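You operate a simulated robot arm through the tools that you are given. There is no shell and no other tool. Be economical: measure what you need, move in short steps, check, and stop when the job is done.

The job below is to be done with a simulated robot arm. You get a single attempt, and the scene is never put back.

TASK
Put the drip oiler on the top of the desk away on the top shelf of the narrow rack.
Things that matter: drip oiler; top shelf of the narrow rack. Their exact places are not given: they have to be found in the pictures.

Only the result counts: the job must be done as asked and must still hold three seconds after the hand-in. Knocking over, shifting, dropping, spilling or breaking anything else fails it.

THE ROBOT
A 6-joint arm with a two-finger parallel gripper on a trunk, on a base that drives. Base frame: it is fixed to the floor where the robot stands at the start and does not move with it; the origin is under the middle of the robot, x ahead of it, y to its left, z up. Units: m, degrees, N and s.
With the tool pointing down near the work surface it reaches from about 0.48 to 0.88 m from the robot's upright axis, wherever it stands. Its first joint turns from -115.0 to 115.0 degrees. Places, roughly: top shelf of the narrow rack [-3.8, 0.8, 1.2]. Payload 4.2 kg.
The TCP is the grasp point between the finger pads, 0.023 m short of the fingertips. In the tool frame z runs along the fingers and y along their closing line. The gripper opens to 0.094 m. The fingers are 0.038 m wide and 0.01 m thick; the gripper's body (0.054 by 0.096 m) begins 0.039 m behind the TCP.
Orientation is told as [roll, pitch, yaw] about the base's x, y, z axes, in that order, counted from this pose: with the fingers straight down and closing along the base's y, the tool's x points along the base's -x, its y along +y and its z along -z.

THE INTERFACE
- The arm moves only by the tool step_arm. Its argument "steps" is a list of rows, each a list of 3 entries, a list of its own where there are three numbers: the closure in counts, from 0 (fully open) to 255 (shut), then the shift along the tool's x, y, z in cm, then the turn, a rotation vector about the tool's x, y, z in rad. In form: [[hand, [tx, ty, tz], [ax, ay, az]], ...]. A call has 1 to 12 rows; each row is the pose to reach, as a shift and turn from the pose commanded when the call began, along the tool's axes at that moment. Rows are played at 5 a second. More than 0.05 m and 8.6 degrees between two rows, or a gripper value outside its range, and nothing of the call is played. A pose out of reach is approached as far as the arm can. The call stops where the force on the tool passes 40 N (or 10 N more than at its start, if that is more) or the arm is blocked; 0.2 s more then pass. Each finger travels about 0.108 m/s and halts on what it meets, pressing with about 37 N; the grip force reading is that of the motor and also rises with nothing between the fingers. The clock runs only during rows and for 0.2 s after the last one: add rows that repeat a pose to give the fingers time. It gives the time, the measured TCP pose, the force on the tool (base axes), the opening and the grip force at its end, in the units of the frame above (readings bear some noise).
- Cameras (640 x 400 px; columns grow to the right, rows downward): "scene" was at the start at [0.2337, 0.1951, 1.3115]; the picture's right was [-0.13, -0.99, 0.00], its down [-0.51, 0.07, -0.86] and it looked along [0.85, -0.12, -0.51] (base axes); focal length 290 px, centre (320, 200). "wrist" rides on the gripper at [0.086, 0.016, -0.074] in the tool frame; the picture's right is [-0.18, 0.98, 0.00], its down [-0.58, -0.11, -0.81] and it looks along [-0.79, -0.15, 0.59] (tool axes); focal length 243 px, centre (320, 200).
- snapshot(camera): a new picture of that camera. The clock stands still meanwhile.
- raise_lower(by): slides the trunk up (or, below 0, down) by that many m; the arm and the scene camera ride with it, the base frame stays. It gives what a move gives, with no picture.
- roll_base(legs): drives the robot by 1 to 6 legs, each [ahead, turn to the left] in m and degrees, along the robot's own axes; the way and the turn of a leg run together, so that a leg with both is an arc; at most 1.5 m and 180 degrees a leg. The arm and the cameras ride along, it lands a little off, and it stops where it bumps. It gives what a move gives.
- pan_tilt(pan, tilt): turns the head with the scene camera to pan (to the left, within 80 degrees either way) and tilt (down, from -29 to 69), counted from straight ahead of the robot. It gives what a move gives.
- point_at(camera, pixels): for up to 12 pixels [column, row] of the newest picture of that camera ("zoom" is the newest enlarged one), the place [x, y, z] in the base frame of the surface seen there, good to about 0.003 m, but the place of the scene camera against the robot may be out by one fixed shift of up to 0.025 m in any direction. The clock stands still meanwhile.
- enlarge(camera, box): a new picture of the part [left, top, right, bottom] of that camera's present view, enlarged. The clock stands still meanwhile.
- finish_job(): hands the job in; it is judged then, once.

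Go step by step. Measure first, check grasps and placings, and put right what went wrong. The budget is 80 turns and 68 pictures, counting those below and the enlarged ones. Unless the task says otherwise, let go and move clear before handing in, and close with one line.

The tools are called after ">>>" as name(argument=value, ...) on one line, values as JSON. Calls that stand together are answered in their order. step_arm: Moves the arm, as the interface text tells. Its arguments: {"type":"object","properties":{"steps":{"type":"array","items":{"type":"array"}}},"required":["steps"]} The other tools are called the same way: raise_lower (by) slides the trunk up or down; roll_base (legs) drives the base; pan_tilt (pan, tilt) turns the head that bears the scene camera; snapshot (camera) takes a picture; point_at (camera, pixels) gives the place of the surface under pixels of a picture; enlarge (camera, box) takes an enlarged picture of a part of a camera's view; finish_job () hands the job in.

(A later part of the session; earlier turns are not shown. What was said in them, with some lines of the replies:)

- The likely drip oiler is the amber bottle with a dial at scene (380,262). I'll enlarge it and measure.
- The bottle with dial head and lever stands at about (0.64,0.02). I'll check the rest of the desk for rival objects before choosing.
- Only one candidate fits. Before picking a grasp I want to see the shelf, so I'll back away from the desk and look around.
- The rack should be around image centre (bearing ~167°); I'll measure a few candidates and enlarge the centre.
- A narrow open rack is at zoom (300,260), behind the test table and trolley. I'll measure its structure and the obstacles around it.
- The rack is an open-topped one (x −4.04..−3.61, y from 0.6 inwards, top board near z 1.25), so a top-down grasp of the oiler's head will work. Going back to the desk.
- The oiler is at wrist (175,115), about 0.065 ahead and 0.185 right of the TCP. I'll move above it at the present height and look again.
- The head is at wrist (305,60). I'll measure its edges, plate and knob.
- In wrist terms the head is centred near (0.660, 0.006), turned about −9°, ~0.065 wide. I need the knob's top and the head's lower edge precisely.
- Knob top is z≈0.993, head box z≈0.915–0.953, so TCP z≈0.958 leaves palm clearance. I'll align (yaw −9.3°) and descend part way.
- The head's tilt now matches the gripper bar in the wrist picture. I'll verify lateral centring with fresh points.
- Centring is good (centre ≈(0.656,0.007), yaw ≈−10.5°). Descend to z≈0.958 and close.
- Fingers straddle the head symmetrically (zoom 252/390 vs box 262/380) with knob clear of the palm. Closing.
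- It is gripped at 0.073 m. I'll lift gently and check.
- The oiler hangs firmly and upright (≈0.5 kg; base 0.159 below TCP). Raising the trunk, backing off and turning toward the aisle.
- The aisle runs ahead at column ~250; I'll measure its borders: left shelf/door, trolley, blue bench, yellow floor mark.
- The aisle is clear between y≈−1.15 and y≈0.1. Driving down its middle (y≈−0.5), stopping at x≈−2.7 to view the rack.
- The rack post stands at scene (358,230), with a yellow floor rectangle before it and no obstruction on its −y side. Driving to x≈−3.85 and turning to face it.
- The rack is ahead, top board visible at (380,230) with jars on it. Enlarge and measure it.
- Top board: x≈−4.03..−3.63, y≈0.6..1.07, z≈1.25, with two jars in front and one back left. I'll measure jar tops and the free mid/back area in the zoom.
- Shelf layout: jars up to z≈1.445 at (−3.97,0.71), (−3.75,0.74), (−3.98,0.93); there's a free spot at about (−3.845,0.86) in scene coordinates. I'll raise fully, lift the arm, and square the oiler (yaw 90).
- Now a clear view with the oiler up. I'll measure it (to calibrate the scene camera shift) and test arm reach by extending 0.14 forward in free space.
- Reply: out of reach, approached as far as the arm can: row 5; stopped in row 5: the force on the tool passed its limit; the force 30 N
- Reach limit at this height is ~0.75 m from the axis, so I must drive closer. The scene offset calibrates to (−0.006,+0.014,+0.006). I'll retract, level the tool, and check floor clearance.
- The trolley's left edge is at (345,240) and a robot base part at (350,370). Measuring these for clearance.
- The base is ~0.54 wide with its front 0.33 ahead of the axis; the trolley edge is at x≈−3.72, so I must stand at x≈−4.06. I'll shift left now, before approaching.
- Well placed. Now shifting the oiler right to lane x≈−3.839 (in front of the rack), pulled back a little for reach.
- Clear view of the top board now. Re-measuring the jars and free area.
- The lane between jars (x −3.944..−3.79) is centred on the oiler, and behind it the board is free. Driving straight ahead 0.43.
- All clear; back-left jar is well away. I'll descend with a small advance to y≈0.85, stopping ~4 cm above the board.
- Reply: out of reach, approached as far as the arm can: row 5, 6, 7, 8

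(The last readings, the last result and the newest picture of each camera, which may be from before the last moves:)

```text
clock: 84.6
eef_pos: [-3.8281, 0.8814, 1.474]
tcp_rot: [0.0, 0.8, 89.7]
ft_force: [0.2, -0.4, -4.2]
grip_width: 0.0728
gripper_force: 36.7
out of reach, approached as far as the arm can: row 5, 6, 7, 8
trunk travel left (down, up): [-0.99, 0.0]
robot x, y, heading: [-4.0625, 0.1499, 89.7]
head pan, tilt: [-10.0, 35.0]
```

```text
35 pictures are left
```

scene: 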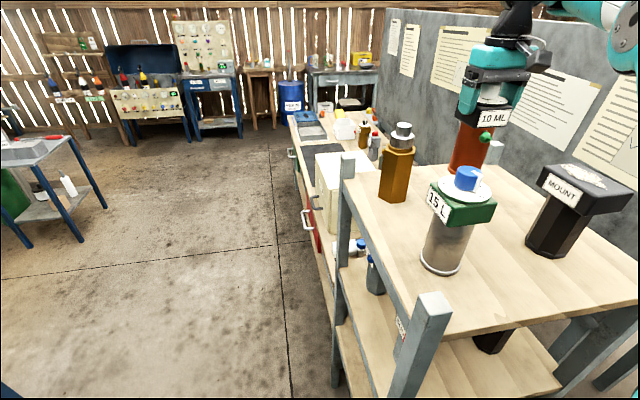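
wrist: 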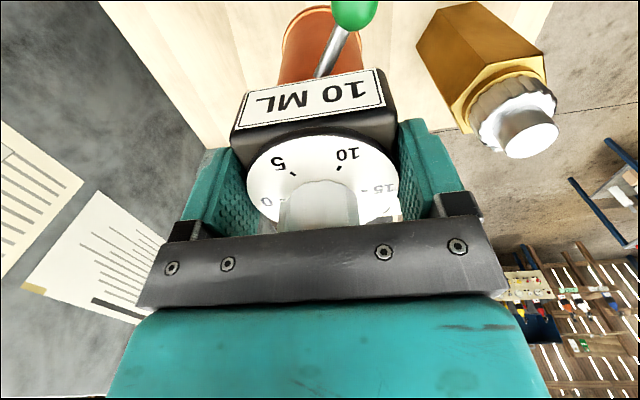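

The arm ended at (−3.828,0.881,1.474), off the commanded line, though nothing was touched and the oiler is held. I'll make a small test step (back and down) to see how it behaves.

>>> step_arm(steps=[[255, [0.5, 0, 0], [0, 0, 0]], [255, [1, 0, 0.5], [0, 0, 0]], [255, [1, 0, 0.5], [0, 0, 0]]])

```text
clock: 85.4
eef_pos: [-3.8267, 0.8801, 1.4753]
tcp_rot: [0.1, 0.8, 89.9]
ft_force: [0.1, -0.2, -5.7]
grip_width: 0.0732
gripper_force: 36.7
out of reach, approached as far as the arm can: row 1, 2, 3
trunk travel left (down, up): [-0.99, 0.0]
robot x, y, heading: [-4.0625, 0.1482, 89.5]
head pan, tilt: [-10.0, 35.0]
```

No response to that step. Let me view the arm's shape.

>>> pan_tilt(pan=-45, tilt=5)

>>> snapshot(camera="scene")

```text
clock: 86.4
eef_pos: [-3.8277, 0.88, 1.4753]
tcp_rot: [0.1, 0.8, 89.9]
ft_force: [0.6, 0.8, -5.1]
grip_width: 0.0734
gripper_force: 36.8
trunk travel left (down, up): [-0.99, 0.0]
robot x, y, heading: [-4.0638, 0.152, 89.8]
head pan, tilt: [-45.0, 5.0]
```

```text
34 pictures are left
```

scene: 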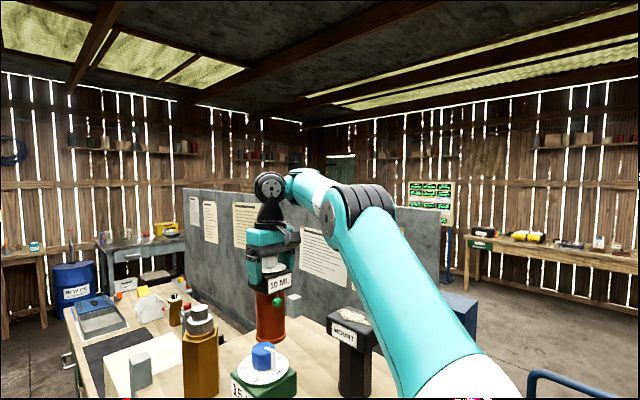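

The arm is stretched nearly straight (elbow singularity), but the oiler is hanging over a good free spot. The trunk can do the lowering; I'll check that the arm's underside clears the jars.

>>> point_at(camera="scene", pixels=[[345, 240], [365, 290], [385, 345], [400, 392], [350, 318], [345, 370], [292, 305], [263, 345], [283, 340], [322, 215], [300, 345], [215, 330]])

>>> enlarge(camera="scene", box=[160, 160, 420, 400])

```text
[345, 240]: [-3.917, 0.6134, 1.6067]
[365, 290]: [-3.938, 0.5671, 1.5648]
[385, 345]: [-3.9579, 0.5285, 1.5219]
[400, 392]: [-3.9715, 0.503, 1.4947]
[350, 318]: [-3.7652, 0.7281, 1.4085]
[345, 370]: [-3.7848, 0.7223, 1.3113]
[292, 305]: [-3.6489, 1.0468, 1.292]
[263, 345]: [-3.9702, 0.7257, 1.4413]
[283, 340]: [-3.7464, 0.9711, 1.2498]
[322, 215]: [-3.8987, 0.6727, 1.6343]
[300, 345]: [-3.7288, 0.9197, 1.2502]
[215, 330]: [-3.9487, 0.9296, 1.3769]
```

```text
1.67 times, centred on (290, 280) of scene
```

zoom: 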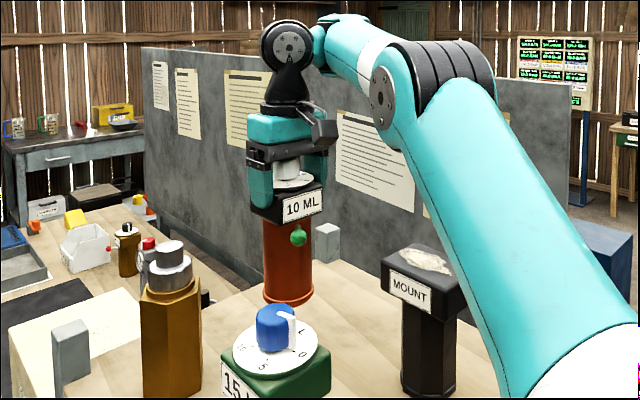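

The arm's underside stays above ~1.48 near the jars after a 7 cm drop, so it's safe. Lowering the trunk by 0.055 first.

>>> raise_lower(by=-0.055)

>>> enlarge(camera="scene", box=[160, 120, 420, 360])

```text
clock: 87.4
eef_pos: [-3.8278, 0.8806, 1.4204]
tcp_rot: [0.1, 0.9, 89.8]
ft_force: [-0.1, 0.3, -5.3]
grip_width: 0.073
gripper_force: 37.4
trunk travel left (down, up): [-0.935, 0.055]
robot x, y, heading: [-4.0648, 0.1498, 89.5]
head pan, tilt: [-45.0, 5.0]
```

```text
1.67 times, centred on (290, 240) of scene
```

zoom: 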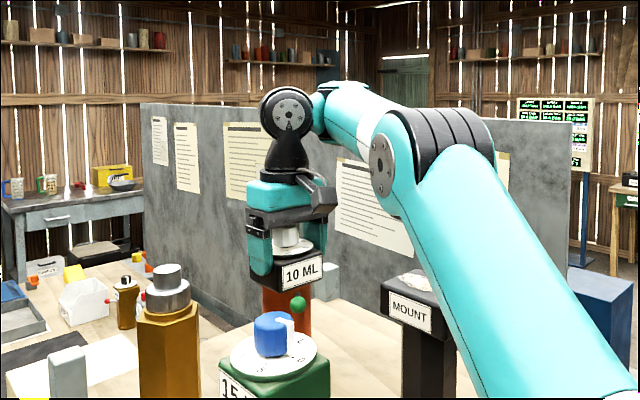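

Expected contact at TCP z≈1.404; now 1.420. Lowering in small increments watching force.

>>> raise_lower(by=-0.012)

>>> raise_lower(by=-0.003)

```text
clock: 88.0
eef_pos: [-3.8281, 0.8793, 1.4072]
tcp_rot: [0.1, 0.8, 89.8]
ft_force: [0.1, -0.1, -5.4]
grip_width: 0.0734
gripper_force: 37.3
trunk travel left (down, up): [-0.923, 0.067]
robot x, y, heading: [-4.0634, 0.1505, 89.9]
head pan, tilt: [-45.0, 5.0]
```

```text
clock: 88.5
eef_pos: [-3.826, 0.8798, 1.4055]
tcp_rot: [0.1, 0.8, 89.8]
ft_force: [0.0, -0.1, -4.7]
grip_width: 0.0732
gripper_force: 36.6
trunk travel left (down, up): [-0.92, 0.07]
robot x, y, heading: [-4.0626, 0.1498, 90.0]
head pan, tilt: [-45.0, 5.0]
```

No contact yet (force still −4.7 N). Continuing in 2 mm steps.

>>> raise_lower(by=-0.002)

>>> raise_lower(by=-0.002)

```text
clock: 89.0
eef_pos: [-3.8281, 0.8798, 1.4042]
tcp_rot: [0.2, 0.8, 89.8]
ft_force: [0.1, -0.4, -4.1]
grip_width: 0.0732
gripper_force: 37.0
trunk travel left (down, up): [-0.918, 0.072]
robot x, y, heading: [-4.0644, 0.1509, 89.8]
head pan, tilt: [-45.0, 5.0]
```

```text
clock: 89.6
eef_pos: [-3.8288, 0.8782, 1.4014]
tcp_rot: [0.0, 0.8, 89.8]
ft_force: [0.6, 0.1, -5.2]
grip_width: 0.073
gripper_force: 36.3
trunk travel left (down, up): [-0.916, 0.074]
robot x, y, heading: [-4.0633, 0.151, 89.9]
head pan, tilt: [-45.0, 5.0]
```

Still hanging. I'll measure the board height with the wrist camera next to the oiler.

>>> snapshot(camera="wrist")

>>> point_at(camera="wrist", pixels=[[250, 20], [200, 60], [395, 30], [285, 40], [305, 8], [410, 70], [240, 50], [180, 90]])

```text
31 pictures are left
```

wrist: 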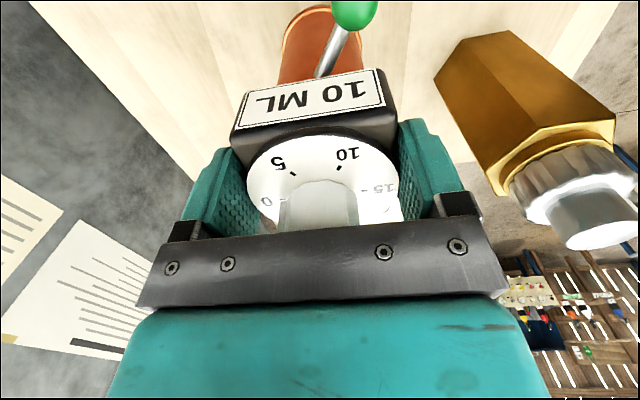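

```text
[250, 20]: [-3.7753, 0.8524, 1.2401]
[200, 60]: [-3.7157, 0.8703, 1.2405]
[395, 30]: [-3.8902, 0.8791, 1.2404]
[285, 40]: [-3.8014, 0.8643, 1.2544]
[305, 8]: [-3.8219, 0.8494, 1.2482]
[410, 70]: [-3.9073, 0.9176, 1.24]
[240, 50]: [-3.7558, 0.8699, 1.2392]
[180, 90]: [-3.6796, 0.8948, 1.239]
```

Board is at z=1.240 (wrist), so contact is at TCP ≈1.399: about 2–3 mm to go.

>>> raise_lower(by=-0.002)

>>> raise_lower(by=-0.001)

```text
clock: 90.1
eef_pos: [-3.8276, 0.8789, 1.4004]
tcp_rot: [0.0, 0.8, 89.8]
ft_force: [0.0, 0.4, -2.0]
grip_width: 0.0731
gripper_force: 36.4
trunk travel left (down, up): [-0.914, 0.076]
robot x, y, heading: [-4.0631, 0.1486, 89.9]
head pan, tilt: [-45.0, 5.0]
```

```text
clock: 90.6
eef_pos: [-3.8275, 0.8797, 1.399]
tcp_rot: [0.0, 0.6, 89.7]
ft_force: [-0.8, 1.2, 7.1]
grip_width: 0.0732
gripper_force: 37.0
trunk travel left (down, up): [-0.913, 0.077]
robot x, y, heading: [-4.061, 0.1497, 89.7]
head pan, tilt: [-45.0, 5.0]
```

Contact: force turned to +7 N. Opening the fingers in place.

>>> step_arm(steps=[[100, [0, 0, 0], [0, 0, 0]], [0, [0, 0, 0], [0, 0, 0]], [0, [0, 0, 0], [0, 0, 0]]])

>>> snapshot(camera="wrist")

```text
clock: 91.4
eef_pos: [-3.8271, 0.8802, 1.3987]
tcp_rot: [0.1, 0.8, 89.8]
ft_force: [0.6, -0.5, -0.3]
grip_width: 0.0942
gripper_force: 0.1
trunk travel left (down, up): [-0.913, 0.077]
robot x, y, heading: [-4.0607, 0.1535, 89.9]
head pan, tilt: [-45.0, 5.0]
```

```text
30 pictures are left
```

wrist: 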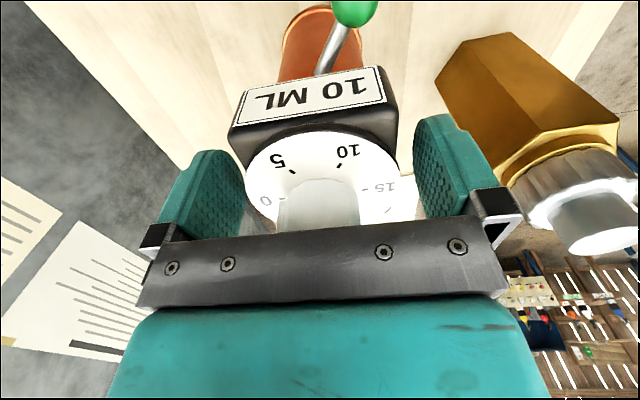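

Released, standing upright with both fingers clear. Raising the trunk straight up, then backing away.

>>> raise_lower(by=0.077)

>>> snapshot(camera="wrist")

```text
clock: 92.5
eef_pos: [-3.8266, 0.8793, 1.4749]
tcp_rot: [0.1, 0.8, 89.8]
ft_force: [0.2, -0.2, 0.2]
grip_width: 0.0938
gripper_force: 0.0
trunk travel left (down, up): [-0.99, 0.0]
robot x, y, heading: [-4.0586, 0.1519, 89.7]
head pan, tilt: [-45.0, 5.0]
```

```text
29 pictures are left
```

wrist: 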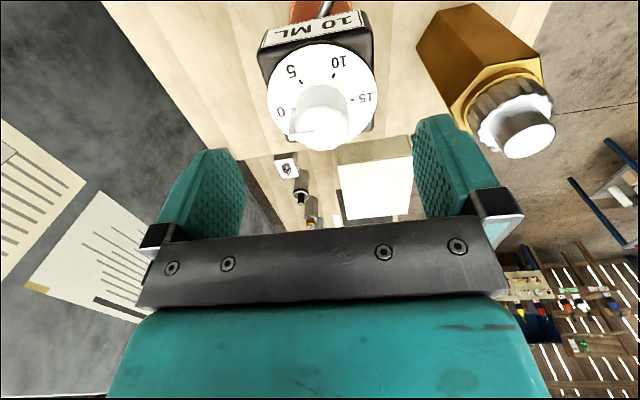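

The oiler stands alone, fingertips ≈2 cm above its knob. Backing straight out and viewing the result.

>>> roll_base(legs=[[-0.5, 0]])

>>> pan_tilt(pan=-10, tilt=30)

>>> snapshot(camera="scene")

>>> enlarge(camera="scene", box=[300, 60, 520, 200])

```text
clock: 95.4
eef_pos: [-3.8349, 0.3922, 1.4748]
tcp_rot: [0.1, 0.9, 90.3]
ft_force: [-0.6, 0.6, -0.8]
grip_width: 0.0939
gripper_force: 0.0
trunk travel left (down, up): [-0.99, 0.0]
robot x, y, heading: [-4.0624, -0.3386, 90.3]
head pan, tilt: [-45.0, 5.0]
```

```text
clock: 96.4
eef_pos: [-3.833, 0.392, 1.4745]
tcp_rot: [0.0, 0.8, 90.2]
ft_force: [-0.3, 0.9, -0.5]
grip_width: 0.0941
gripper_force: 0.1
trunk travel left (down, up): [-0.99, 0.0]
robot x, y, heading: [-4.0638, -0.3365, 90.0]
head pan, tilt: [-10.0, 30.0]
```

```text
28 pictures are left
```

scene: 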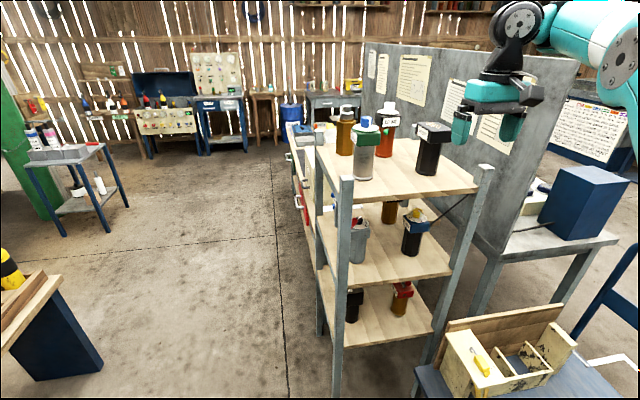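

```text
2.86 times, centred on (410, 130) of scene
```

zoom: 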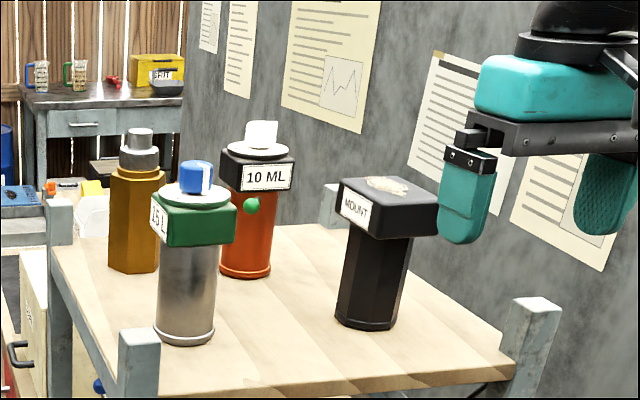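

The oiler stands upright on the top shelf, the neighbouring jars are undisturbed, and the gripper is clear. Handing in.

>>> finish_job()

```text
The job is handed in.
```

The drip oiler is standing upright on the top shelf of the narrow rack, released and with the gripper clear; the pictures show nothing else moved.
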